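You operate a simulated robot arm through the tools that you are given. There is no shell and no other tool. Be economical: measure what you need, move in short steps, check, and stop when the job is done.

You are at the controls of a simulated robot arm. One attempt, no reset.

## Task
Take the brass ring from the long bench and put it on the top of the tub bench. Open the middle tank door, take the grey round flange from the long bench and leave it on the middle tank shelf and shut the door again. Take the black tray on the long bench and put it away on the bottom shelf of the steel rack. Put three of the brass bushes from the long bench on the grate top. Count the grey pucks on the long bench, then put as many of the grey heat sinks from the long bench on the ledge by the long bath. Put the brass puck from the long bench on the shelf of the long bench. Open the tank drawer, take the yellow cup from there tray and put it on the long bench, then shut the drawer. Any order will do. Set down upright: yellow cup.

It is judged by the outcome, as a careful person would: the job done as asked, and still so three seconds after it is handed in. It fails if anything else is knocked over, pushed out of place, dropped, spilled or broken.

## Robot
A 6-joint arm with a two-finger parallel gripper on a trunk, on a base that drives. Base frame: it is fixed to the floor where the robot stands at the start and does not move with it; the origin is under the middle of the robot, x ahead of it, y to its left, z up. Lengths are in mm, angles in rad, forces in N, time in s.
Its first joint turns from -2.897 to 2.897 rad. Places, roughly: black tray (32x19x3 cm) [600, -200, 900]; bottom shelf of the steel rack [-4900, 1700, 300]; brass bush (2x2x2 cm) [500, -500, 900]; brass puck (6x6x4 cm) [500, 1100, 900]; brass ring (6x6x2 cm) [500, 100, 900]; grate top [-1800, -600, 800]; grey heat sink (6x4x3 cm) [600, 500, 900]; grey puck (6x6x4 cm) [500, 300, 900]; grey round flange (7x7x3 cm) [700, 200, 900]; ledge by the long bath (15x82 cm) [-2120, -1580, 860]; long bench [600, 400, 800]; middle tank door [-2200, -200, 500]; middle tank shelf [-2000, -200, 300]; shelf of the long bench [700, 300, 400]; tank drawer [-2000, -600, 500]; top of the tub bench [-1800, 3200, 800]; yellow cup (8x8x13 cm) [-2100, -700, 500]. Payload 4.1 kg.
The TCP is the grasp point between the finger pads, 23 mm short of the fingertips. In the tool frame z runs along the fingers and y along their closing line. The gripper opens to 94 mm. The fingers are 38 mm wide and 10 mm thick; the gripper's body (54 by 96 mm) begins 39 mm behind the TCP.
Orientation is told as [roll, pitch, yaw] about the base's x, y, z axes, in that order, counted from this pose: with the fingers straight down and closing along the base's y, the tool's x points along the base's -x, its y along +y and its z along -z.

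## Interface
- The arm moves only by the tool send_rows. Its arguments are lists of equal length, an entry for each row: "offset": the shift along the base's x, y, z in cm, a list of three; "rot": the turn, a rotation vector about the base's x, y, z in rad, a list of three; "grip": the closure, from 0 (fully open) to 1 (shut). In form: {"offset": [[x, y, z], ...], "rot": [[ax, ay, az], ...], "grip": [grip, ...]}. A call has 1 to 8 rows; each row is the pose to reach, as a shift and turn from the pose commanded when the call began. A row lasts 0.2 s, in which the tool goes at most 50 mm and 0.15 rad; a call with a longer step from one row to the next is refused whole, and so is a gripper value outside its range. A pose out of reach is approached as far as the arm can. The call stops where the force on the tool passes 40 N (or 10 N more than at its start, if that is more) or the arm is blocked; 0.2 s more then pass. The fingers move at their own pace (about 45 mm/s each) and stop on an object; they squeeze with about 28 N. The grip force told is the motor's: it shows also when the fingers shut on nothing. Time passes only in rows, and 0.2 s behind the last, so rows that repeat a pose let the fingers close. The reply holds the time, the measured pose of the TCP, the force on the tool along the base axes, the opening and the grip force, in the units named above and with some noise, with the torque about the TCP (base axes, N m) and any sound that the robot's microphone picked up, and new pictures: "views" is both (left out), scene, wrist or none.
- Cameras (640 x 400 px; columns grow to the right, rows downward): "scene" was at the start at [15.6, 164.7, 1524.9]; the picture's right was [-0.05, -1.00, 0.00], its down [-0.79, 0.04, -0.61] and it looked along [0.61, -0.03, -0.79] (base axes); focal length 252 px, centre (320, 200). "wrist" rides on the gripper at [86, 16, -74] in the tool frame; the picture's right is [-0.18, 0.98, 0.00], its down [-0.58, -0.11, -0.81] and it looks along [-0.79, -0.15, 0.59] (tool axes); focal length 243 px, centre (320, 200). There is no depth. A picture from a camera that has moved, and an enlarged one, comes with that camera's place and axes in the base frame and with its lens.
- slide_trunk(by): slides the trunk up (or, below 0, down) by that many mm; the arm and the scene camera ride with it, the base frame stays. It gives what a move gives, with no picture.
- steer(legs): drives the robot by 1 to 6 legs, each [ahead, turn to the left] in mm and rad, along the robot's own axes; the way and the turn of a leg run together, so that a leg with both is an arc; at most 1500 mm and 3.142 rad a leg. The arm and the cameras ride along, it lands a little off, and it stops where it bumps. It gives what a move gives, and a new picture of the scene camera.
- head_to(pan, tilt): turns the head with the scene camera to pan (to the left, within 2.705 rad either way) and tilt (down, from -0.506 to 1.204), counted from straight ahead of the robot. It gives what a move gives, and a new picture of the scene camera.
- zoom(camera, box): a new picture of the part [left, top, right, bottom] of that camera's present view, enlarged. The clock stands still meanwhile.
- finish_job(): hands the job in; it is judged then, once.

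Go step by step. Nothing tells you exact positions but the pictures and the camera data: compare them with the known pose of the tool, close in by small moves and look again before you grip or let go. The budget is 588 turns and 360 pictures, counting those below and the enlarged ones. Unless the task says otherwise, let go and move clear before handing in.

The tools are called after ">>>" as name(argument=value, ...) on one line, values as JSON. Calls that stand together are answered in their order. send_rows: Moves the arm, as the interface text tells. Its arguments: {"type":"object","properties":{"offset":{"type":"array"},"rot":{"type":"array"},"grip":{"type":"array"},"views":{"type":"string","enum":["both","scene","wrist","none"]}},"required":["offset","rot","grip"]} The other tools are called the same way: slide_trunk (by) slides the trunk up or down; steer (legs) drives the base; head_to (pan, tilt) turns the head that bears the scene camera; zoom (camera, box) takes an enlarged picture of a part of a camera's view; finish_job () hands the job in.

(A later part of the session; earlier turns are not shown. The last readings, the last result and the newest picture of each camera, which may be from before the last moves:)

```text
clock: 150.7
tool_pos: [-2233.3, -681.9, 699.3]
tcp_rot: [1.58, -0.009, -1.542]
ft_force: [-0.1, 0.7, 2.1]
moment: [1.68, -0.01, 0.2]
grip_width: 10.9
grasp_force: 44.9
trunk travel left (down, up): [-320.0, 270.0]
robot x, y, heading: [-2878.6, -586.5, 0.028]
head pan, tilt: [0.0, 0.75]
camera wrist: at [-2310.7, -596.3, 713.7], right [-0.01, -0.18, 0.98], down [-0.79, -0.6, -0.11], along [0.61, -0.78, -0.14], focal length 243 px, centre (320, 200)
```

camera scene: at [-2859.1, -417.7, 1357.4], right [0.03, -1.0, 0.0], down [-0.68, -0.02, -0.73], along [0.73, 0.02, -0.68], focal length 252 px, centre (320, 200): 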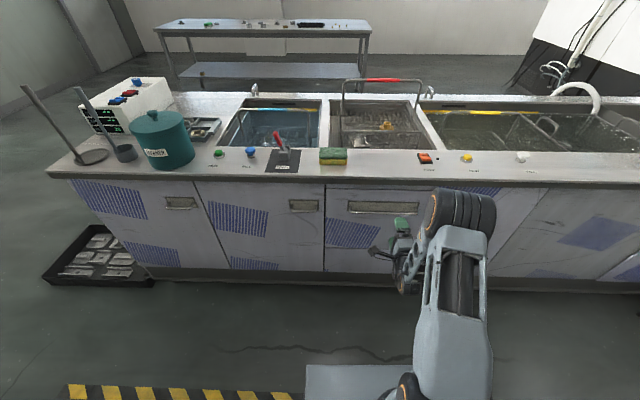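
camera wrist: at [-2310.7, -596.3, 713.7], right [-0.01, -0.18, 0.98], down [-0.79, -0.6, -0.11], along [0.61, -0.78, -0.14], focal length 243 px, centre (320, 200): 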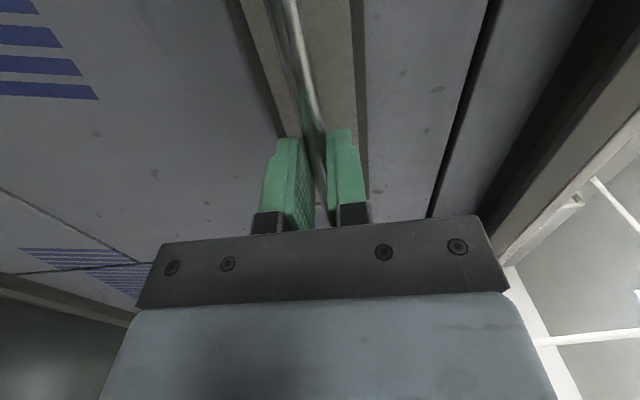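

Firm grip on the bar (10.9 mm). Pull the drawer by reversing.

>>> steer(legs=[[-290, 0]])

```text
clock: 152.6
tool_pos: [-2522.7, -688.6, 700.3]
tcp_rot: [1.582, -0.013, -1.54]
ft_force: [0.4, 26.2, 3.8]
moment: [1.72, -0.09, 0.69]
grip_width: 11.3
grasp_force: 44.4
trunk travel left (down, up): [-320.0, 270.0]
robot x, y, heading: [-3164.8, -595.3, 0.032]
head pan, tilt: [0.0, 0.75]
camera scene: at [-3148.0, -424.7, 1357.2], right [0.03, -1.0, 0.0], down [-0.68, -0.02, -0.73], along [0.73, 0.02, -0.68], focal length 252 px, centre (320, 200)
```

scene: 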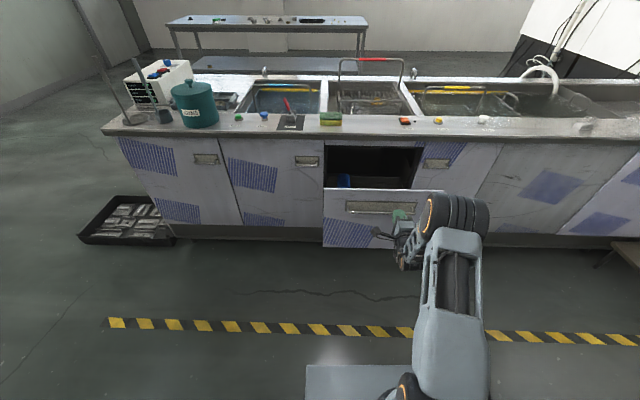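

The drawer slid out ~290 mm. Release and back off.

>>> send_rows(offset=[[0, 0, 0], [0, 0, 0], [0, 0, 0], [-3, 0, 0], [-7, 0, 0], [-10, 0, 0]], rot=[[0, 0, 0], [0, 0, 0], [0, 0, 0], [0, 0, 0], [0, 0, 0], [0, 0, 0]], grip=[0, 0, 0, 0, 0, 0], views="scene")

>>> zoom(camera="scene", box=[310, 130, 450, 250])

```text
clock: 154.0
tool_pos: [-2621.0, -690.1, 700.1]
tcp_rot: [1.582, -0.012, -1.539]
ft_force: [-0.4, -0.5, 0.2]
moment: [0.01, -0.01, -0.01]
grip_width: 93.7
grasp_force: 0.1
trunk travel left (down, up): [-320.0, 270.0]
robot x, y, heading: [-3167.0, -593.4, 0.03]
head pan, tilt: [0.0, 0.75]
camera scene: at [-3147.6, -426.7, 1357.4], right [0.03, -1.0, 0.0], down [-0.68, -0.02, -0.73], along [0.73, 0.02, -0.68], focal length 252 px, centre (320, 200)
```

scene: 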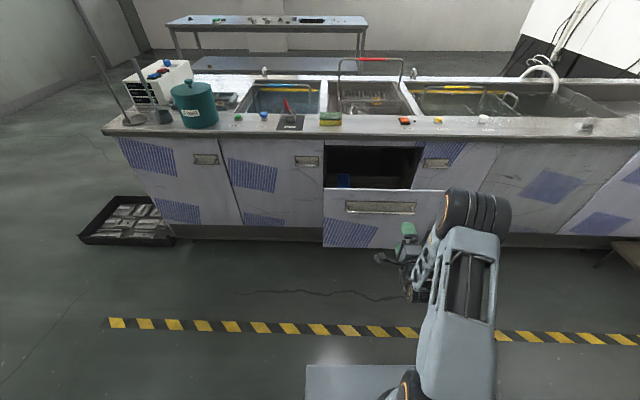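

```text
3.33 times, centred on (380, 190) of scene
camera zoom: at [-3147.6, -426.7, 1357.4], right [0.03, -1.0, 0.0], down [-0.68, -0.02, -0.73], along [0.73, 0.02, -0.68], focal length 840 px, centre (120, 233)
```

zoom: 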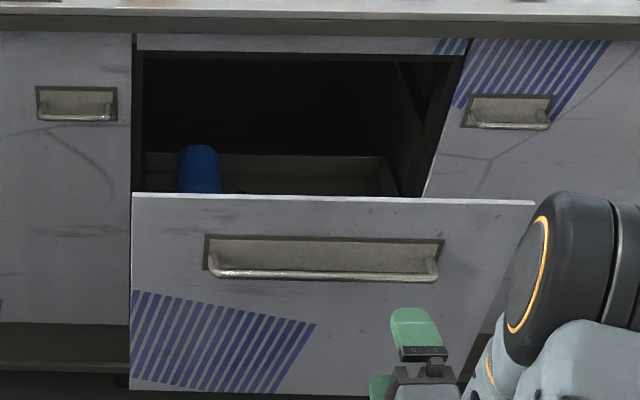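

A blue item sits at the drawer's left; the cup is lower down. I'll lift the arm, point the tool down and move in to look from above.

>>> send_rows(offset=[[-2, 0, 4], [-3, 0, 8], [-3, 0, 13], [-3, 0, 17], [-3, 0, 21], [-3, 0, 25], [-3, 0, 28], [-3, 0, 31]], rot=[[0, 0.14, 0], [0, 0.28, 0], [0, 0.42, 0], [0, 0.56, 0], [0, 0.7, 0], [0, 0.84, 0], [0, 0.98, 0], [0, 1.12, 0]], grip=[0, 0, 0, 0, 0, 0, 0, 0], views="none")

>>> send_rows(offset=[[0, 0, 2], [0, 0, 4], [0, 0, 6], [0, 0, 8]], rot=[[0, 0.12, 0], [0, 0.24, 0], [0, 0.36, 0], [0, 0.45, 0]], grip=[0, 0, 0, 0], views="none")

```text
clock: 155.8
tool_pos: [-2651.4, -689.0, 1012.1]
tcp_rot: [0.462, 0.022, -1.547]
ft_force: [0.4, -0.7, 0.4]
moment: [0.0, 0.0, 0.03]
grip_width: 94.2
grasp_force: 0.1
trunk travel left (down, up): [-320.0, 270.0]
robot x, y, heading: [-3165.0, -598.0, 0.033]
head pan, tilt: [0.0, 0.75]
```

```text
clock: 156.8
tool_pos: [-2651.0, -689.4, 1088.4]
tcp_rot: [0.008, 0.031, -1.561]
ft_force: [-0.4, 0.3, -0.5]
moment: [0.01, 0.0, -0.02]
grip_width: 94.3
grasp_force: 0.0
trunk travel left (down, up): [-320.0, 270.0]
robot x, y, heading: [-3166.5, -596.4, 0.038]
head pan, tilt: [0.0, 0.75]
```

Drive in 300 mm and look down into the drawer.

>>> steer(legs=[[300, 0]])

>>> head_to(pan=-0.1, tilt=1.0)

>>> send_rows(offset=[[0, 0, 0]], rot=[[0, 0, 0]], grip=[0], views="wrist")

```text
clock: 158.9
tool_pos: [-2353.1, -679.8, 1088.8]
tcp_rot: [0.009, 0.03, -1.556]
ft_force: [-0.4, -0.2, 0.0]
moment: [0.02, -0.01, 0.03]
grip_width: 93.8
grasp_force: 0.1
trunk travel left (down, up): [-320.0, 270.0]
robot x, y, heading: [-2866.4, -586.9, 0.034]
head pan, tilt: [0.0, 0.75]
camera scene: at [-2850.5, -417.1, 1357.4], right [0.03, -1.0, 0.0], down [-0.68, -0.02, -0.73], along [0.73, 0.02, -0.68], focal length 252 px, centre (320, 200)
```

scene: 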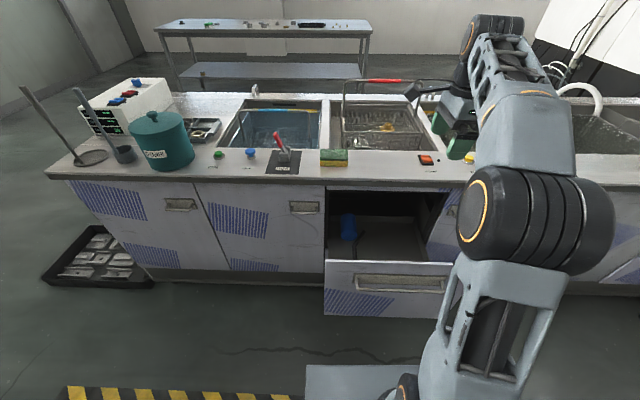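

```text
clock: 159.6
tool_pos: [-2352.4, -680.5, 1089.5]
tcp_rot: [0.01, 0.028, -1.556]
ft_force: [0.3, 0.0, 0.0]
moment: [0.0, 0.0, 0.0]
grip_width: 93.9
grasp_force: 0.0
trunk travel left (down, up): [-320.0, 270.0]
robot x, y, heading: [-2867.7, -587.7, 0.032]
head pan, tilt: [-0.099, 1.0]
camera scene: at [-2863.6, -424.4, 1338.4], right [-0.07, -1.0, 0.0], down [-0.84, 0.06, -0.54], along [0.54, -0.04, -0.84], focal length 252 px, centre (320, 200)
```

scene: 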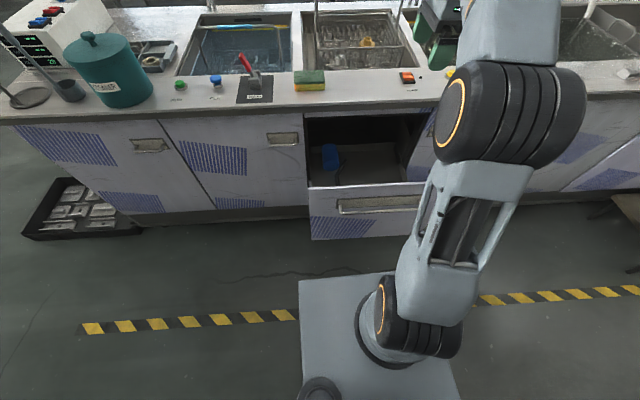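

```text
clock: 160.0
tool_pos: [-2354.0, -678.6, 1089.0]
tcp_rot: [0.011, 0.03, -1.557]
ft_force: [1.0, -0.5, 0.6]
moment: [-0.04, 0.0, 0.03]
grip_width: 94.0
grasp_force: 0.1
trunk travel left (down, up): [-320.0, 270.0]
robot x, y, heading: [-2869.0, -587.0, 0.031]
head pan, tilt: [-0.099, 1.0]
camera wrist: at [-2339.4, -594.0, 1165.5], right [0.99, -0.17, 0.01], down [-0.11, -0.61, 0.79], along [-0.13, -0.78, -0.62], focal length 243 px, centre (320, 200)
```

wrist: 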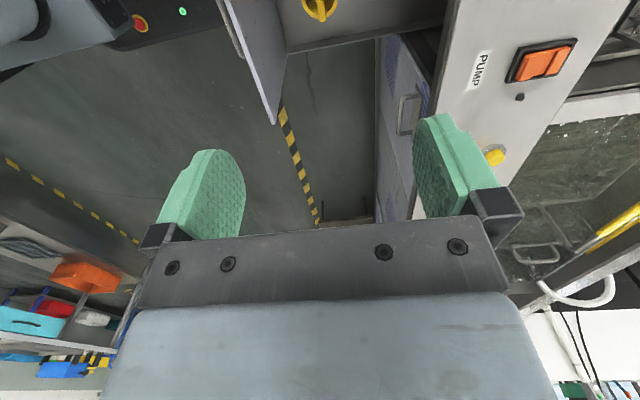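

The yellow cup is just visible at about [-2357, -720]. Shift the tool +y so the wrist camera sees it properly.

>>> send_rows(offset=[[0, 4.5, 0], [0, 9, 0], [0, 13.5, 0], [0, 17, 0]], rot=[[0, 0, 0], [0, 0, 0], [0, 0, 0], [0, 0, 0]], grip=[0, 0, 0, 0], views="both")

>>> zoom(camera="wrist", box=[180, 0, 460, 175])

```text
clock: 161.0
tool_pos: [-2353.1, -507.3, 1087.9]
tcp_rot: [0.011, 0.03, -1.557]
ft_force: [-0.4, 0.8, -0.1]
moment: [0.04, 0.02, -0.04]
grip_width: 94.2
grasp_force: 0.0
trunk travel left (down, up): [-320.0, 270.0]
robot x, y, heading: [-2874.6, -586.7, 0.031]
head pan, tilt: [-0.099, 1.0]
camera scene: at [-2863.8, -424.4, 1338.3], right [-0.07, -1.0, 0.0], down [-0.84, 0.06, -0.54], along [0.54, -0.04, -0.84], focal length 252 px, centre (320, 200)
camera wrist: at [-2339.0, -422.3, 1164.8], right [0.99, -0.17, 0.01], down [-0.11, -0.61, 0.79], along [-0.13, -0.78, -0.62], focal length 243 px, centre (320, 200)
```

scene: 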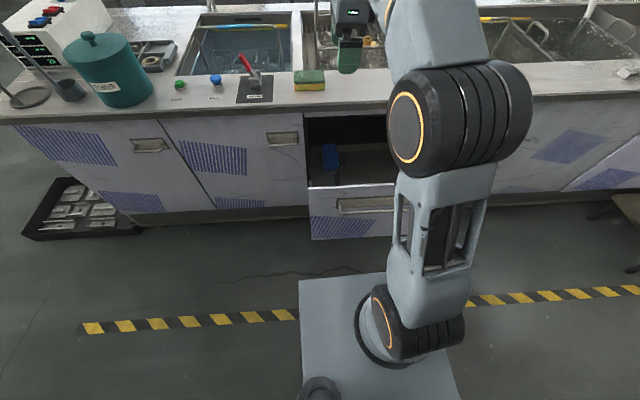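
wrist: 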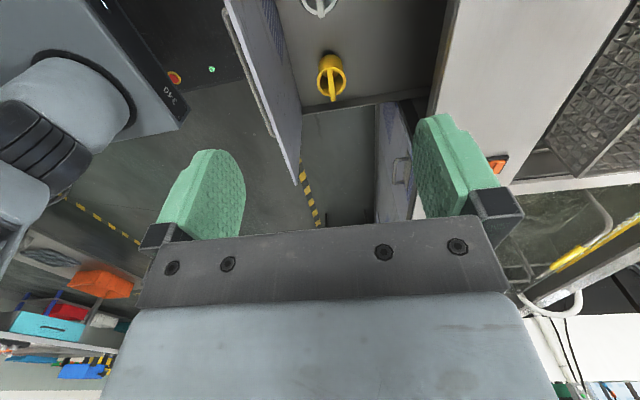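

```text
2.29 times, centred on (320, 88) of wrist
camera zoom: at [-2339.0, -422.3, 1164.8], right [0.99, -0.17, 0.01], down [-0.11, -0.61, 0.79], along [-0.13, -0.78, -0.62], focal length 555 px, centre (320, 457)
```

zoom: 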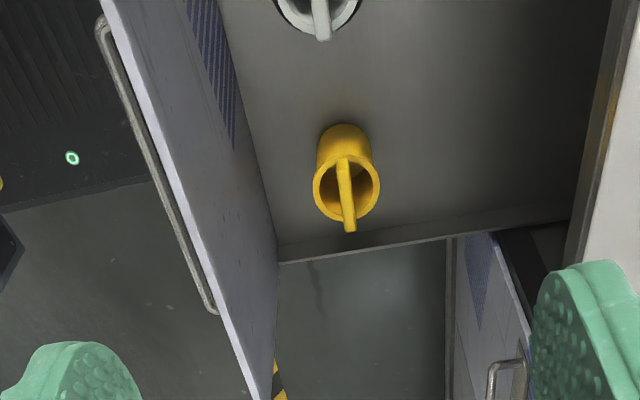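

The yellow cup has something stick-like across its mouth; I need a closer look before choosing a grasp.

>>> send_rows(offset=[[0, -1, -4.8], [0, -2, -9.6], [0, -3, -14.4], [0, -4, -19]], rot=[[0, 0, 0], [0, 0, 0], [0, 0, 0], [0, 0, 0]], grip=[0, 0, 0, 0], views="none")

>>> zoom(camera="wrist", box=[180, 0, 460, 175])

>>> zoom(camera="scene", box=[280, 90, 440, 250])

```text
clock: 162.0
tool_pos: [-2354.7, -546.1, 901.7]
tcp_rot: [0.012, 0.029, -1.557]
ft_force: [-0.8, 0.2, 0.1]
moment: [-0.02, -0.01, -0.02]
grip_width: 94.1
grasp_force: 0.0
trunk travel left (down, up): [-320.0, 270.0]
robot x, y, heading: [-2870.3, -585.8, 0.031]
head pan, tilt: [-0.099, 1.0]
```

```text
2.29 times, centred on (320, 88) of wrist
camera zoom: at [-2340.6, -461.3, 977.4], right [0.99, -0.17, 0.01], down [-0.11, -0.61, 0.79], along [-0.13, -0.78, -0.62], focal length 555 px, centre (320, 457)
```

zoom: 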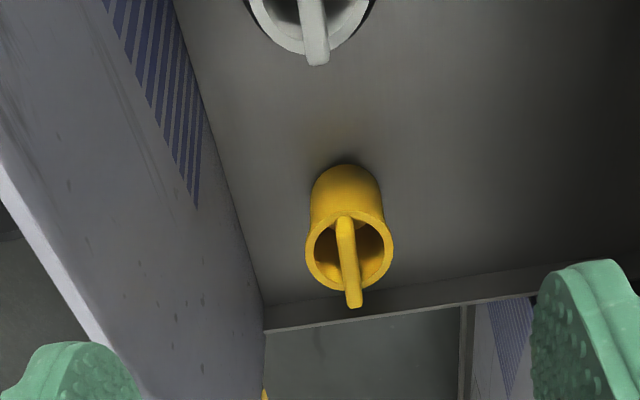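

```text
2.50 times, centred on (360, 170) of scene
camera zoom: at [-2863.7, -424.4, 1338.4], right [-0.07, -1.0, 0.0], down [-0.84, 0.06, -0.54], along [0.54, -0.04, -0.84], focal length 630 px, centre (220, 275)
```

zoom: 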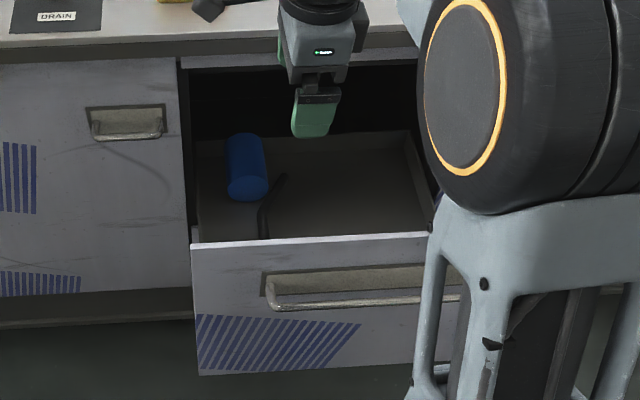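

I read it as an upright cup (Ø≈75, rim z≈543) with a handle rising ~55 mm above the rim on its +y side at about [-2357, -690]. I'll position above that handle, with the trunk lowered to gain depth.

>>> send_rows(offset=[[0, -4, 1], [0, -8, 1], [0, -12, 1], [0, -14.4, 1]], rot=[[0, 0, 0], [0, 0, 0], [0, 0, 0], [0, 0, 0]], grip=[0, 0, 0, 0], views="none")

>>> slide_trunk(by=-150)

>>> send_rows(offset=[[0, 0, 0]], rot=[[0, 0, 0]], grip=[0.3], views="both")

```text
clock: 163.0
tool_pos: [-2352.5, -693.8, 910.6]
tcp_rot: [0.009, 0.029, -1.557]
ft_force: [0.3, 0.4, -0.1]
moment: [0.0, 0.02, 0.01]
grip_width: 93.9
grasp_force: 0.1
trunk travel left (down, up): [-320.0, 270.0]
robot x, y, heading: [-2868.6, -585.5, 0.035]
head pan, tilt: [-0.099, 1.0]
```

```text
clock: 164.8
tool_pos: [-2351.8, -692.2, 759.9]
tcp_rot: [0.011, 0.031, -1.557]
ft_force: [0.0, -0.1, -0.4]
moment: [-0.02, -0.01, -0.04]
grip_width: 94.1
grasp_force: 0.0
trunk travel left (down, up): [-170.0, 420.0]
robot x, y, heading: [-2867.2, -585.1, 0.035]
head pan, tilt: [-0.099, 1.0]
```

```text
clock: 165.2
tool_pos: [-2352.6, -692.7, 761.1]
tcp_rot: [0.01, 0.029, -1.556]
ft_force: [-0.1, -1.0, 0.4]
moment: [0.01, 0.03, -0.03]
grip_width: 65.6
grasp_force: 0.1
trunk travel left (down, up): [-170.0, 420.0]
robot x, y, heading: [-2864.7, -587.5, 0.031]
head pan, tilt: [-0.099, 1.0]
camera scene: at [-2863.7, -424.5, 1188.3], right [-0.07, -1.0, 0.0], down [-0.84, 0.06, -0.54], along [0.54, -0.04, -0.84], focal length 252 px, centre (320, 200)
camera wrist: at [-2339.0, -607.3, 836.9], right [0.99, -0.17, 0.01], down [-0.11, -0.61, 0.79], along [-0.13, -0.78, -0.62], focal length 243 px, centre (320, 200)
```

scene: 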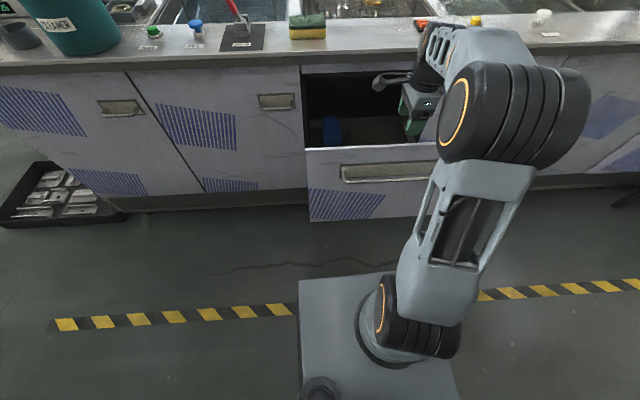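
wrist: 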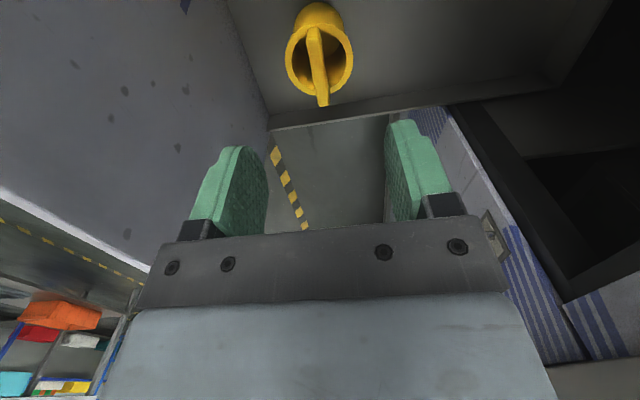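

Triangulating, the "stick" is a bail handle arching over the mouth, its top at about [-2357, -727, 597]. I'll go down over it with the fingers closing along x.

>>> send_rows(offset=[[-0.2, -1.5, -4], [-0.4, -3.4, -8], [-0.5, -3.4, -12], [-0.5, -3.4, -14]], rot=[[0, 0, 0], [0, 0, 0], [0, 0, 0], [0, 0, 0]], grip=[0.3, 0.3, 0.3, 0.3], views="both")

```text
clock: 166.2
tool_pos: [-2358.7, -725.9, 620.7]
tcp_rot: [0.011, 0.03, -1.556]
ft_force: [-0.2, -0.5, 0.5]
moment: [0.05, 0.0, 0.01]
grip_width: 65.7
grasp_force: 0.1
trunk travel left (down, up): [-170.0, 420.0]
robot x, y, heading: [-2866.3, -585.4, 0.035]
head pan, tilt: [-0.099, 1.0]
camera scene: at [-2863.8, -424.4, 1188.3], right [-0.07, -1.0, 0.0], down [-0.84, 0.06, -0.54], along [0.54, -0.04, -0.84], focal length 252 px, centre (320, 200)
camera wrist: at [-2345.2, -640.6, 696.3], right [0.99, -0.17, 0.01], down [-0.11, -0.61, 0.79], along [-0.13, -0.78, -0.62], focal length 243 px, centre (320, 200)
```

scene: 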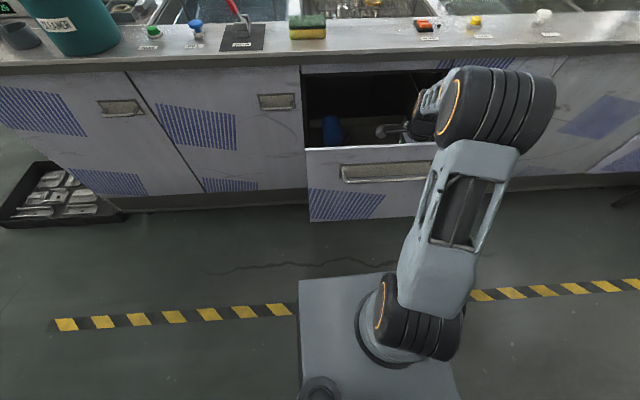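
wrist: 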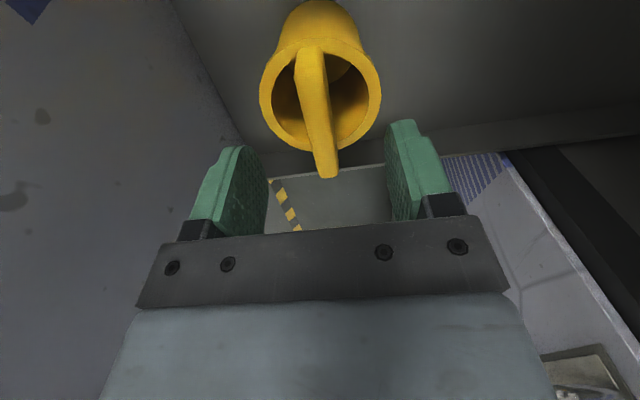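

The handle arches between the pads. Lower ~30 mm so the pads straddle its top, then close.

>>> send_rows(offset=[[0, 0, -1], [0, 0, -2], [0, 0, -3.2], [0, 0, -3.2], [0, 0, -3.2], [0, 0, -3.2], [0, 0, -3.2]], rot=[[0, 0, 0], [0, 0, 0], [0, 0, 0], [0, 0, 0], [0, 0, 0], [0, 0, 0], [0, 0, 0]], grip=[0.3, 0.3, 0.3, 1, 1, 1, 1], views="wrist")

```text
clock: 167.8
tool_pos: [-2359.2, -726.6, 588.8]
tcp_rot: [0.011, 0.028, -1.557]
ft_force: [0.6, -0.1, 0.3]
moment: [0.01, -0.01, -0.02]
grip_width: 13.8
grasp_force: 27.6
trunk travel left (down, up): [-170.0, 420.0]
robot x, y, heading: [-2871.1, -585.5, 0.032]
head pan, tilt: [-0.099, 1.0]
camera wrist: at [-2345.4, -641.2, 664.4], right [0.99, -0.17, 0.01], down [-0.11, -0.61, 0.79], along [-0.13, -0.78, -0.62], focal length 243 px, centre (320, 200)
```

wrist: 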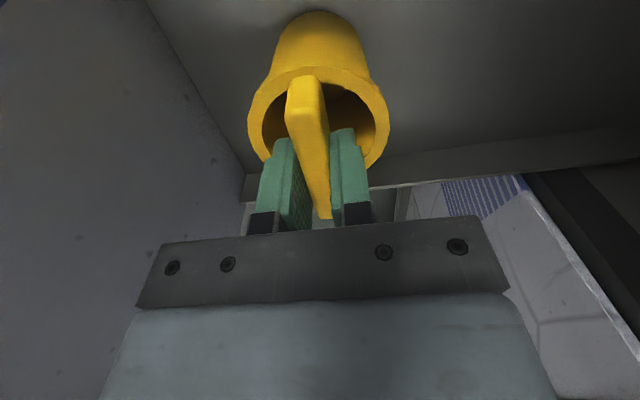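

Gripped at 13.8 mm. Lift a little and check that it holds.

>>> send_rows(offset=[[0, 0, 1], [0, 0, 2.5], [0, 0, 4]], rot=[[0, 0, 0], [0, 0, 0], [0, 0, 0]], grip=[1, 1, 1], views="wrist")

```text
clock: 168.6
tool_pos: [-2359.1, -725.7, 628.8]
tcp_rot: [0.008, 0.029, -1.557]
ft_force: [1.1, -0.3, -1.5]
moment: [0.03, 0.02, -0.02]
grip_width: 13.3
grasp_force: 28.1
trunk travel left (down, up): [-170.0, 420.0]
robot x, y, heading: [-2870.5, -587.4, 0.034]
head pan, tilt: [-0.099, 1.0]
camera wrist: at [-2345.6, -641.1, 704.6], right [0.99, -0.17, 0.01], down [-0.11, -0.61, 0.79], along [-0.13, -0.78, -0.62], focal length 243 px, centre (320, 200)
```

wrist: 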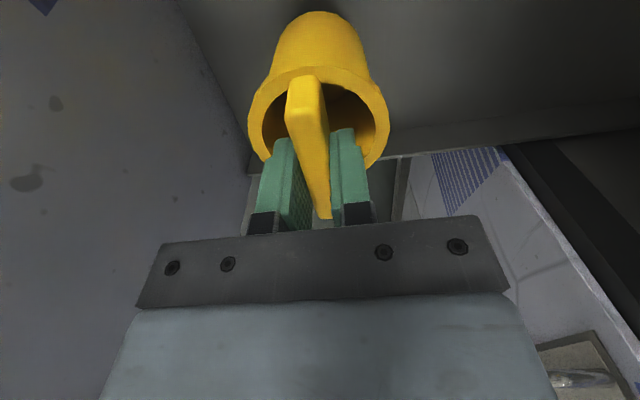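

Held. Raise it clear of the drawer.

>>> send_rows(offset=[[0, 0, 4.5], [0, 0, 9], [0, 0, 13.5], [0, 0, 18], [0, 0, 22.5], [0, 0, 27], [0, 0, 31.5], [0, 0, 36]], rot=[[0, 0, 0], [0, 0, 0], [0, 0, 0], [0, 0, 0], [0, 0, 0], [0, 0, 0], [0, 0, 0], [0, 0, 0]], grip=[1, 1, 1, 1, 1, 1, 1, 1], views="none")

>>> slide_trunk(by=200)

```text
clock: 170.4
tool_pos: [-2356.1, -728.7, 986.7]
tcp_rot: [0.01, 0.032, -1.557]
ft_force: [-0.2, -0.1, -0.5]
moment: [-0.02, -0.01, -0.02]
grip_width: 13.5
grasp_force: 27.3
trunk travel left (down, up): [-170.0, 420.0]
robot x, y, heading: [-2868.7, -585.7, 0.033]
head pan, tilt: [-0.099, 1.0]
```

```text
clock: 172.6
tool_pos: [-2356.9, -728.0, 1185.9]
tcp_rot: [0.009, 0.031, -1.556]
ft_force: [0.1, 0.2, -1.6]
moment: [0.01, 0.0, -0.01]
grip_width: 13.6
grasp_force: 27.8
trunk travel left (down, up): [-370.0, 220.0]
robot x, y, heading: [-2867.5, -583.8, 0.03]
head pan, tilt: [-0.099, 1.0]
```

Cup is up. Reverse away from the drawer and drive round to the long bench.

>>> steer(legs=[[-150, 0], [0, 1.54], [1450, 0], [830, 0], [0, -1.57], [1500, 0]])

```text
clock: 199.5
tool_pos: [-971.7, 1513.6, 1186.6]
tcp_rot: [0.011, 0.029, -1.618]
ft_force: [0.2, -0.5, -0.5]
moment: [0.01, -0.02, 0.03]
grip_width: 13.7
grasp_force: 27.7
trunk travel left (down, up): [-370.0, 220.0]
robot x, y, heading: [-1469.8, 1684.7, -0.024]
head pan, tilt: [-0.099, 1.0]
camera scene: at [-1457.9, 1847.4, 1388.3], right [-0.13, -0.99, 0.0], down [-0.83, 0.11, -0.54], along [0.54, -0.07, -0.84], focal length 252 px, centre (320, 200)
```

scene: 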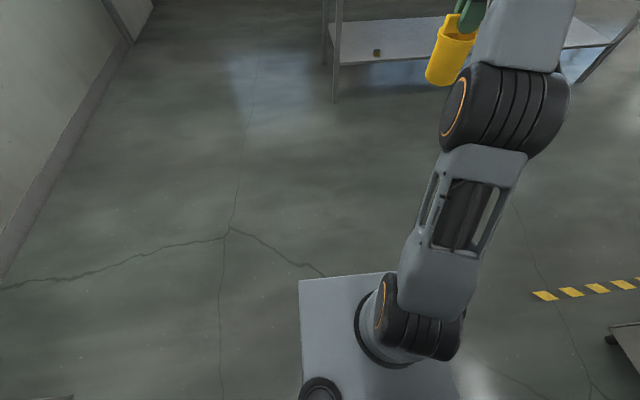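

Continue to a free spot on the bench around y≈700.

>>> steer(legs=[[0, -0.59], [840, 0], [830, 0], [0, 0.614]])

>>> head_to(pan=0, tilt=0.85)

```text
clock: 211.1
tool_pos: [381.4, 587.6, 1186.7]
tcp_rot: [0.011, 0.032, -1.599]
ft_force: [-1.1, 0.5, -1.1]
moment: [0.01, 0.0, 0.0]
grip_width: 13.5
grasp_force: 28.4
trunk travel left (down, up): [-370.0, 220.0]
robot x, y, heading: [-121.7, 755.9, -0.006]
head pan, tilt: [-0.099, 1.0]
camera scene: at [-111.4, 913.4, 1388.3], right [-0.11, -0.99, 0.0], down [-0.84, 0.09, -0.54], along [0.54, -0.06, -0.84], focal length 252 px, centre (320, 200)
```

scene: 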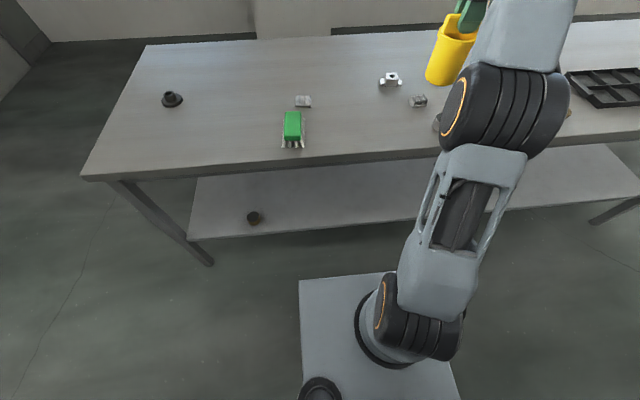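

```text
clock: 211.8
tool_pos: [382.1, 587.9, 1187.2]
tcp_rot: [0.011, 0.029, -1.598]
ft_force: [-0.6, 0.2, -0.4]
moment: [0.04, -0.01, 0.01]
grip_width: 13.6
grasp_force: 28.6
trunk travel left (down, up): [-370.0, 220.0]
robot x, y, heading: [-124.7, 752.8, -0.008]
head pan, tilt: [0.0, 0.85]
camera scene: at [-102.5, 920.1, 1399.4], right [-0.01, -1.0, 0.0], down [-0.75, 0.01, -0.66], along [0.66, -0.01, -0.75], focal length 252 px, centre (320, 200)
```

scene: 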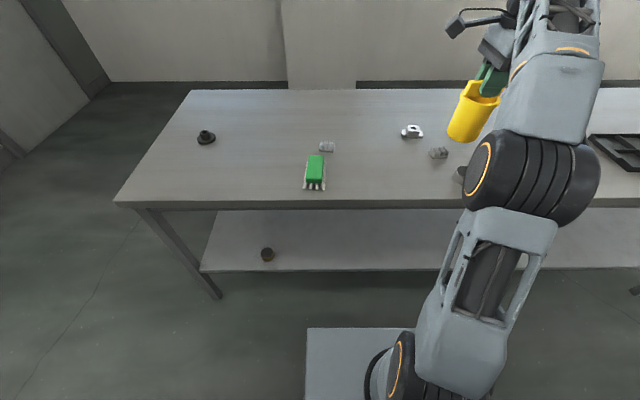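

Free spot at about [455, 700]. Move over it and descend toward z≈990 (cup base ~125–130 mm under the TCP).

>>> send_rows(offset=[[1.5, 2.5, -3], [3, 5, -6], [4.5, 7.5, -9], [6, 10, -12], [7.3, 11.2, -15], [7.3, 11.2, -17.5]], rot=[[0, 0, 0], [0, 0, 0], [0, 0, 0], [0, 0, 0], [0, 0, 0], [0, 0, 0]], grip=[1, 1, 1, 1, 1, 1], views="both")

```text
clock: 213.2
tool_pos: [455.3, 701.2, 1010.1]
tcp_rot: [0.01, 0.03, -1.598]
ft_force: [-0.5, 0.5, -0.4]
moment: [0.0, 0.03, 0.0]
grip_width: 13.6
grasp_force: 27.9
trunk travel left (down, up): [-370.0, 220.0]
robot x, y, heading: [-122.9, 750.2, -0.005]
head pan, tilt: [0.0, 0.85]
camera scene: at [-102.3, 920.2, 1399.4], right [-0.01, -1.0, 0.0], down [-0.75, 0.01, -0.66], along [0.66, -0.01, -0.75], focal length 252 px, centre (320, 200)
camera wrist: at [472.0, 786.5, 1087.3], right [0.98, -0.21, 0.0], down [-0.13, -0.6, 0.79], along [-0.16, -0.77, -0.62], focal length 243 px, centre (320, 200)
```

scene: 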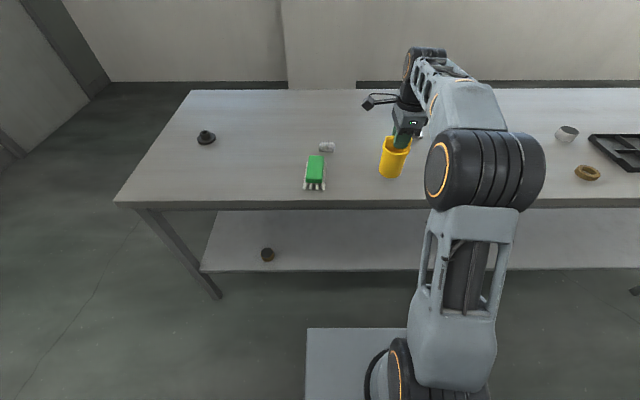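
wrist: 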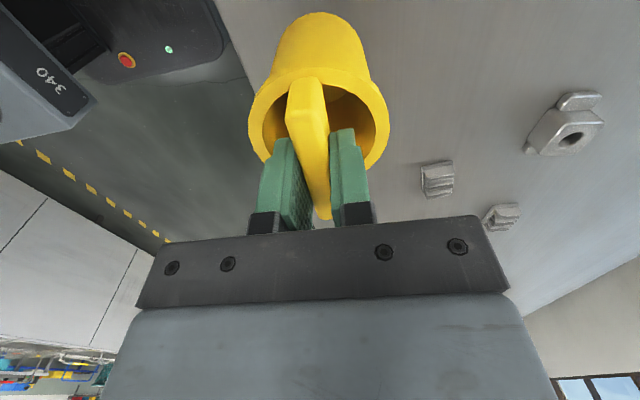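

Lower in small steps until it touches.

>>> send_rows(offset=[[1, 0, -0.8], [1.5, 0, -1.6], [1.5, 0, -2.2], [1.5, 0, -2.8], [1.5, 0, -3.3], [1.5, 0, -3.8], [1.5, 0, -4.3], [1.5, 0, -4.8]], rot=[[0, 0, 0], [0, 0, 0], [0, 0, 0], [0, 0, 0], [0, 0, 0], [0, 0, 0], [0, 0, 0], [0, 0, 0]], grip=[1, 1, 1, 1, 1, 1, 1, 1], views="none")

>>> zoom(camera="scene", box=[330, 90, 470, 210])

```text
clock: 215.0
tool_pos: [470.0, 699.9, 967.8]
tcp_rot: [0.02, 0.03, -1.6]
ft_force: [3.8, 0.2, 26.9]
moment: [0.01, 0.29, -0.01]
grip_width: 14.0
grasp_force: 27.8
trunk travel left (down, up): [-370.0, 220.0]
robot x, y, heading: [-119.4, 752.1, -0.005]
head pan, tilt: [0.0, 0.85]
```

```text
3.33 times, centred on (400, 150) of scene
camera zoom: at [-104.2, 920.3, 1400.0], right [-0.01, -1.0, 0.0], down [-0.75, 0.01, -0.66], along [0.66, -0.01, -0.75], focal length 840 px, centre (53, 367)
```

zoom: 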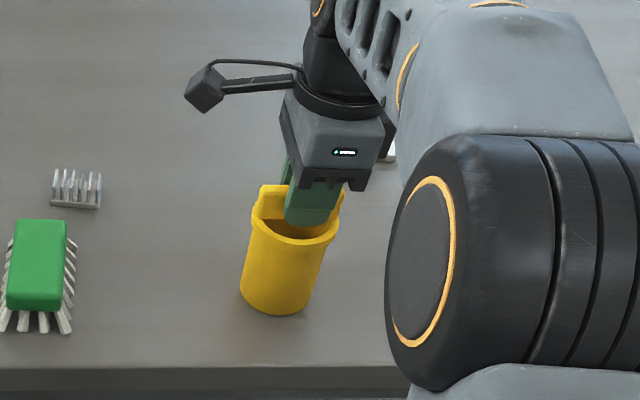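

Seated. Relieve the pressure, open partially, and lift straight away.

>>> send_rows(offset=[[0, 0, 0.4], [0, 0, 0.7], [0, 0, 0.7], [0, 0, 0.7], [0, 0, 2], [0, 0, 5], [0, 0, 9], [0, 0, 13]], rot=[[0, 0, 0], [0, 0, 0], [0, 0, 0], [0, 0, 0], [0, 0, 0], [0, 0, 0], [0, 0, 0], [0, 0, 0]], grip=[1, 1, 0.5, 0.5, 0.5, 0.5, 0.5, 0.5], views="both")

```text
clock: 216.8
tool_pos: [470.1, 698.6, 1092.5]
tcp_rot: [0.009, 0.031, -1.6]
ft_force: [-0.1, 0.0, -1.0]
moment: [-0.01, 0.01, -0.02]
grip_width: 47.0
grasp_force: 0.1
trunk travel left (down, up): [-370.0, 220.0]
robot x, y, heading: [-123.7, 754.1, -0.008]
head pan, tilt: [0.0, 0.85]
camera scene: at [-102.5, 920.1, 1399.4], right [-0.01, -1.0, 0.0], down [-0.75, 0.01, -0.66], along [0.66, -0.01, -0.75], focal length 252 px, centre (320, 200)
camera wrist: at [486.7, 783.0, 1169.2], right [0.98, -0.21, 0.0], down [-0.13, -0.6, 0.79], along [-0.16, -0.77, -0.62], focal length 243 px, centre (320, 200)
```

scene: 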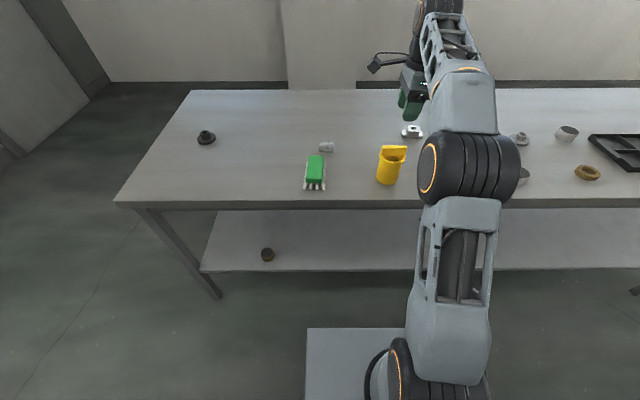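
wrist: 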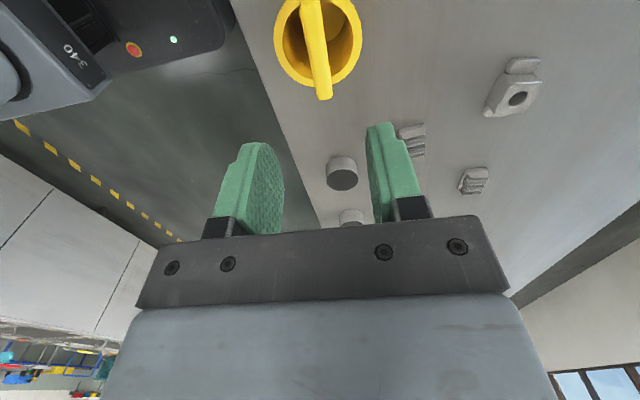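

The cup stands upright on the bench. Next heat sink is at about [577, 520]; I'll shift the base there.

>>> steer(legs=[[0, -1.0], [230, 0], [0, 1.0]])

>>> send_rows(offset=[[-0.5, 0, 0], [-1, 0, 0], [-1.5, 0, 0], [-2, 0, 0], [-2.5, 0, 0], [-3, 0, 0], [-3.5, 0, -1], [-4, 0, -2]], rot=[[0, 0, 0.148], [0, 0, 0.296], [0, 0, 0.444], [0, 0, 0.592], [0, 0, 0.74], [0, 0, 0.888], [0, 0, 1.036], [0, 0, 1.184]], grip=[0, 0, 0, 0, 0, 0, 0, 0], views="none")

>>> send_rows(offset=[[0, 0, -3], [0, 0, -6], [0, 0, -9]], rot=[[0, 0, 0.14], [0, 0, 0.28], [0, 0, 0.41]], grip=[0, 0, 0], views="both")

```text
clock: 223.7
tool_pos: [594.7, 498.5, 1093.0]
tcp_rot: [0.009, 0.03, -1.602]
ft_force: [0.0, 0.5, 0.5]
moment: [-0.03, 0.01, 0.0]
grip_width: 47.0
grasp_force: 0.0
trunk travel left (down, up): [-370.0, 220.0]
robot x, y, heading: [2.8, 553.7, -0.013]
head pan, tilt: [0.0, 0.85]
camera scene: at [24.3, 721.7, 1399.4], right [-0.01, -1.0, 0.0], down [-0.75, 0.01, -0.66], along [0.66, -0.01, -0.75], focal length 252 px, centre (320, 200)
```

scene: 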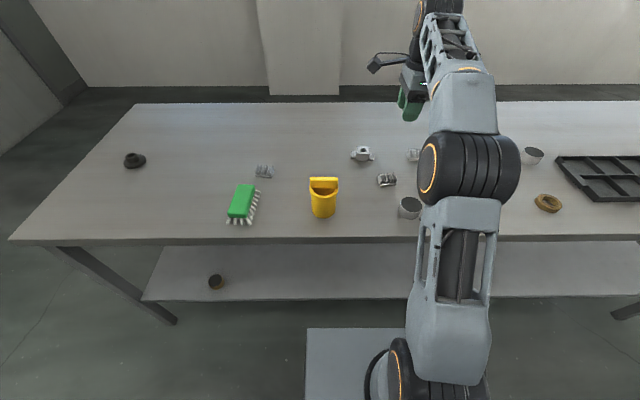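

```text
clock: 225.5
tool_pos: [556.2, 498.4, 1073.9]
tcp_rot: [0.013, 0.031, -0.415]
ft_force: [-0.5, 0.5, -0.3]
moment: [-0.01, -0.03, 0.01]
grip_width: 94.1
grasp_force: 0.0
trunk travel left (down, up): [-370.0, 220.0]
robot x, y, heading: [2.5, 554.5, -0.009]
head pan, tilt: [0.0, 0.85]
```

```text
clock: 226.3
tool_pos: [555.6, 498.4, 983.1]
tcp_rot: [0.01, 0.031, -0.005]
ft_force: [0.0, -0.2, -0.7]
moment: [0.01, -0.01, -0.03]
grip_width: 94.0
grasp_force: 0.0
trunk travel left (down, up): [-370.0, 220.0]
robot x, y, heading: [3.0, 552.4, -0.009]
head pan, tilt: [0.0, 0.85]
camera scene: at [24.2, 721.6, 1399.5], right [-0.01, -1.0, 0.0], down [-0.75, 0.01, -0.66], along [0.66, -0.01, -0.75], focal length 252 px, centre (320, 200)
camera wrist: at [470.6, 514.8, 1059.3], right [0.19, 0.98, 0.01], down [0.6, -0.12, 0.79], along [0.77, -0.15, -0.62], focal length 243 px, centre (320, 200)
```

scene: 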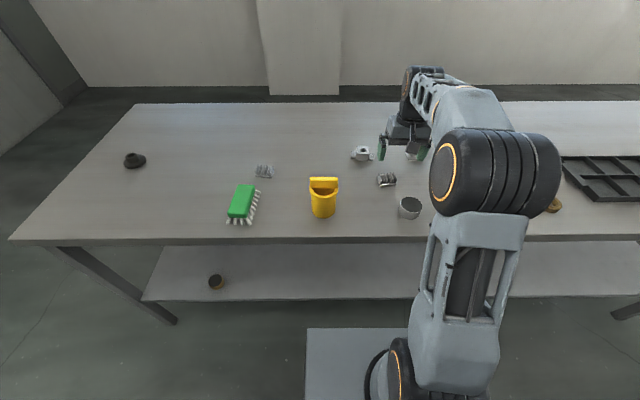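
wrist: 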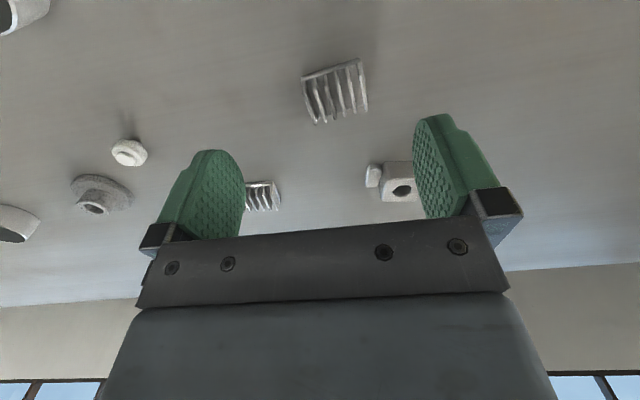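

Sink B is rotated by ~0.15 rad, centre ≈[583, 509]. Align and descend in two stages.

>>> send_rows(offset=[[1.5, 0.5, -3], [2.7, 1.1, -6], [2.7, 1.1, -7.5]], rot=[[0, -0.02, 0.08], [0, -0.03, 0.15], [0, -0.03, 0.15]], grip=[0, 0, 0], views="wrist")

```text
clock: 227.1
tool_pos: [582.5, 510.3, 908.0]
tcp_rot: [0.009, 0.0, 0.144]
ft_force: [0.5, 0.7, 0.6]
moment: [0.02, 0.01, 0.0]
grip_width: 93.7
grasp_force: 0.0
trunk travel left (down, up): [-370.0, 220.0]
robot x, y, heading: [1.7, 554.5, -0.011]
head pan, tilt: [0.0, 0.85]
camera wrist: at [494.6, 514.1, 981.5], right [0.04, 1.0, 0.01], down [0.59, -0.03, 0.81], along [0.8, -0.03, -0.59], focal length 243 px, centre (320, 200)
```

wrist: 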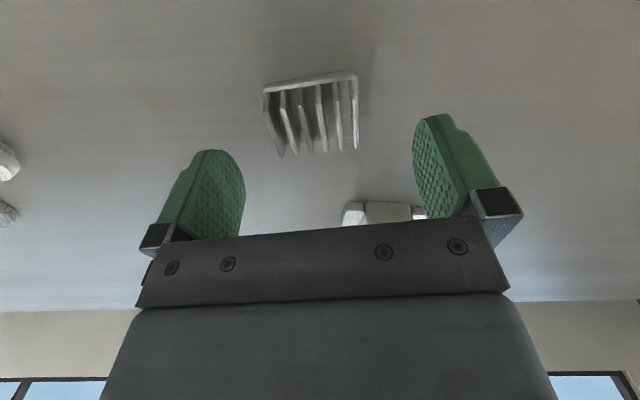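

Well aligned. Lower to z≈878 and close.

>>> send_rows(offset=[[0, 0, -1.5], [0, 0, -3], [0, 0, -3], [0, 0, -3], [0, 0, -3], [0, 0, -3]], rot=[[0, 0, 0], [0, 0, 0], [0, 0, 0], [0, 0, 0], [0, 0, 0], [0, 0, 0]], grip=[0, 0, 1, 1, 1, 1], views="none")

>>> send_rows(offset=[[0, 0, 2], [0, 0, 6], [-3, 0, 10], [-7, 0, 13], [-11, 1, 15], [-15, 2, 18]], rot=[[0, 0, 0], [0, 0, 0], [0, 0, 0], [0, 0, 0], [0, 0, 0], [0, 0, 0]], grip=[1, 1, 1, 1, 1, 1], views="wrist")

```text
clock: 228.5
tool_pos: [582.4, 509.4, 876.3]
tcp_rot: [0.009, 0.0, 0.142]
ft_force: [0.3, 0.3, 0.0]
moment: [-0.03, 0.02, 0.02]
grip_width: 51.2
grasp_force: 28.2
trunk travel left (down, up): [-370.0, 220.0]
robot x, y, heading: [5.0, 556.2, -0.01]
head pan, tilt: [0.0, 0.85]
```

```text
refused: row 6 steps farther than a row can; nothing moved
```

>>> send_rows(offset=[[0, 0, 2], [0, 0, 6], [-3, 0, 9], [-6.5, 0, 12], [-10, 1, 15], [-13.5, 2, 18]], rot=[[0, 0, 0], [0, 0, 0], [0, 0, 0], [0, 0, 0], [0, 0, 0], [0, 0, 0]], grip=[1, 1, 1, 1, 1, 1], views="wrist")

```text
clock: 229.9
tool_pos: [446.9, 530.1, 1059.6]
tcp_rot: [0.01, 0.001, 0.142]
ft_force: [0.3, -0.1, -1.1]
moment: [-0.01, 0.01, -0.01]
grip_width: 51.6
grasp_force: 28.1
trunk travel left (down, up): [-370.0, 220.0]
robot x, y, heading: [4.9, 551.1, -0.013]
head pan, tilt: [0.0, 0.85]
camera wrist: at [359.1, 534.2, 1133.7], right [0.04, 1.0, 0.01], down [0.59, -0.03, 0.8], along [0.8, -0.03, -0.59], focal length 243 px, centre (320, 200)
```

wrist: 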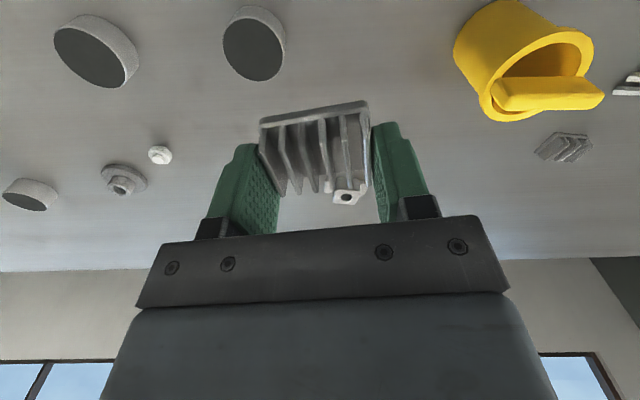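

Held. Drive round to the ledge, passing wide of the open drawer.

>>> steer(legs=[[-200, 0], [0, 2.33], [780, 0], [778, 0], [0, 0.885], [1500, 0]])

```text
clock: 253.5
tool_pos: [-3091.1, 1756.2, 1060.1]
tcp_rot: [0.008, 0.001, -2.99]
ft_force: [0.4, -0.1, -0.8]
moment: [0.04, 0.0, 0.02]
grip_width: 51.4
grasp_force: 27.5
trunk travel left (down, up): [-370.0, 220.0]
robot x, y, heading: [-2646.2, 1735.8, 3.139]
head pan, tilt: [0.0, 0.85]
camera scene: at [-2664.3, 1573.0, 1399.4], right [0.0, 1.0, 0.0], down [0.75, 0.0, -0.66], along [-0.66, 0.0, -0.75], focal length 252 px, centre (320, 200)
```

scene: 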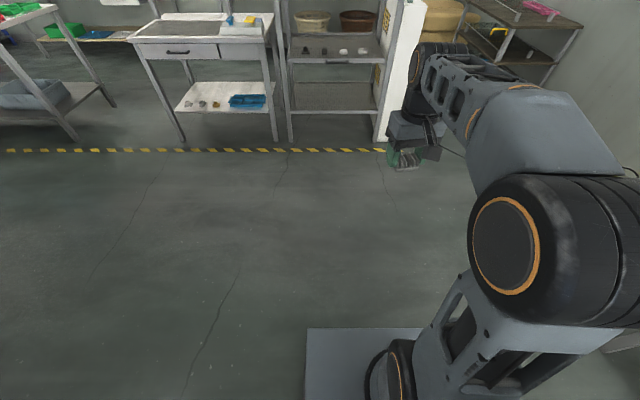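

The rack's empty bottom shelf is visible for later. Continue down the corridor.

>>> steer(legs=[[290, 0], [0, 1.573], [1500, 0], [1500, 0], [330, 0], [0, 1.571]])

```text
clock: 279.0
tool_pos: [-2513.3, -1593.4, 1059.2]
tcp_rot: [0.008, -0.001, 0.156]
ft_force: [-0.2, -0.2, -0.9]
moment: [0.0, 0.0, -0.01]
grip_width: 51.5
grasp_force: 28.1
trunk travel left (down, up): [-370.0, 220.0]
robot x, y, heading: [-2961.6, -1578.0, 0.001]
head pan, tilt: [0.0, 0.85]
camera scene: at [-2939.6, -1407.3, 1399.4], right [0.0, -1.0, 0.0], down [-0.75, 0.0, -0.66], along [0.66, 0.0, -0.75], focal length 252 px, centre (320, 200)
```

scene: 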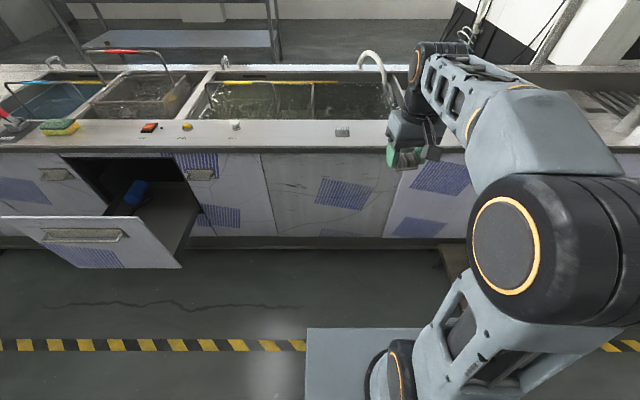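

Drive ahead to the ledge; the second sink goes ~120 mm beside the first.

>>> steer(legs=[[330, 0]])

>>> send_rows(offset=[[2, -1, -3], [4, -2, -6], [4.5, -2.5, -9], [4.5, -2.5, -12]], rot=[[0, 0, -0.08], [0, 0, -0.15], [0, 0, -0.15], [0, 0, -0.15]], grip=[1, 1, 1, 1], views="both")

```text
clock: 281.2
tool_pos: [-2186.9, -1592.8, 1059.5]
tcp_rot: [0.009, 0.001, 0.153]
ft_force: [0.2, -0.3, 0.0]
moment: [0.0, -0.01, -0.01]
grip_width: 51.6
grasp_force: 28.0
trunk travel left (down, up): [-370.0, 220.0]
robot x, y, heading: [-2631.0, -1575.8, -0.004]
head pan, tilt: [0.0, 0.85]
camera scene: at [-2611.9, -1407.3, 1399.4], right [0.0, -1.0, 0.0], down [-0.75, 0.0, -0.66], along [0.66, 0.0, -0.75], focal length 252 px, centre (320, 200)
```

scene: 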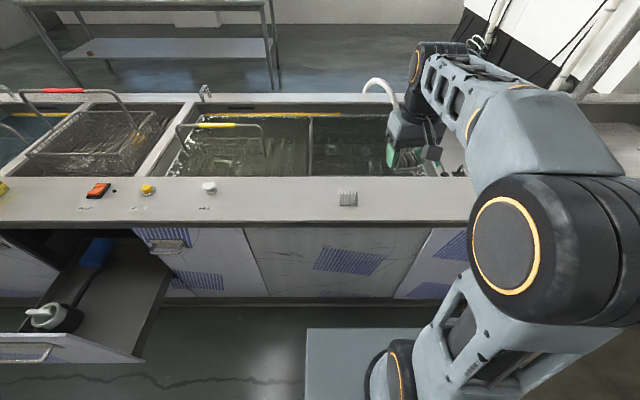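

```text
clock: 282.2
tool_pos: [-2143.1, -1617.6, 940.8]
tcp_rot: [0.009, 0.001, 0.003]
ft_force: [-0.1, -0.9, -1.0]
moment: [0.04, 0.03, 0.01]
grip_width: 51.6
grasp_force: 27.9
trunk travel left (down, up): [-370.0, 220.0]
robot x, y, heading: [-2631.6, -1574.9, 0.001]
head pan, tilt: [0.0, 0.85]
camera scene: at [-2611.9, -1407.3, 1399.4], right [0.0, -1.0, 0.0], down [-0.75, 0.0, -0.66], along [0.66, 0.0, -0.75], focal length 252 px, centre (320, 200)
camera wrist: at [-2229.6, -1602.4, 1014.9], right [0.18, 0.98, 0.01], down [0.58, -0.11, 0.81], along [0.79, -0.14, -0.59], focal length 243 px, centre (320, 200)
```

scene: 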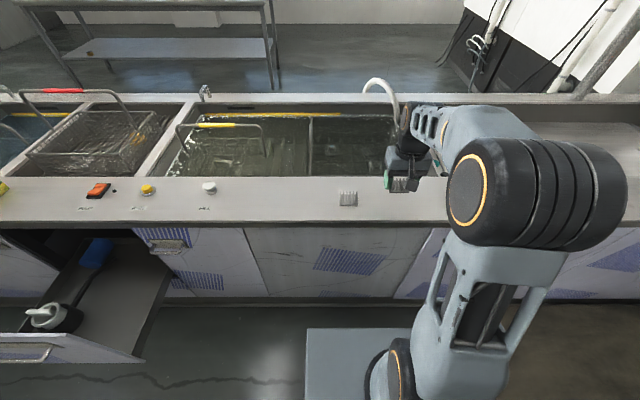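
wrist: 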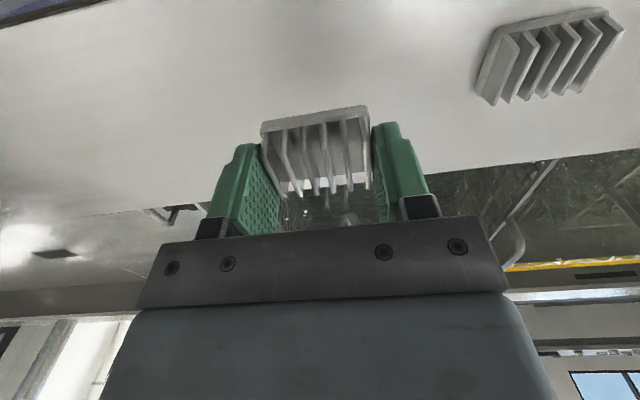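

Lower to contact and release.

>>> send_rows(offset=[[0, 0, -3], [0, 0, -4.6], [0, 0, -5.1], [0, 0, -5.4], [0, 0, -5.7], [0, 0, -6]], rot=[[0, 0, 0], [0, 0, 0], [0, 0, 0], [0, 0, 0], [0, 0, 0], [0, 0, 0]], grip=[1, 1, 1, 1, 1, 1], views="none")

```text
clock: 283.6
tool_pos: [-2141.0, -1617.5, 882.4]
tcp_rot: [0.008, -0.005, 0.003]
ft_force: [1.1, 5.0, 36.5]
moment: [-0.61, 0.53, -0.15]
grip_width: 51.7
grasp_force: 28.0
trunk travel left (down, up): [-370.0, 220.0]
robot x, y, heading: [-2631.5, -1574.5, 0.004]
head pan, tilt: [0.0, 0.85]
```

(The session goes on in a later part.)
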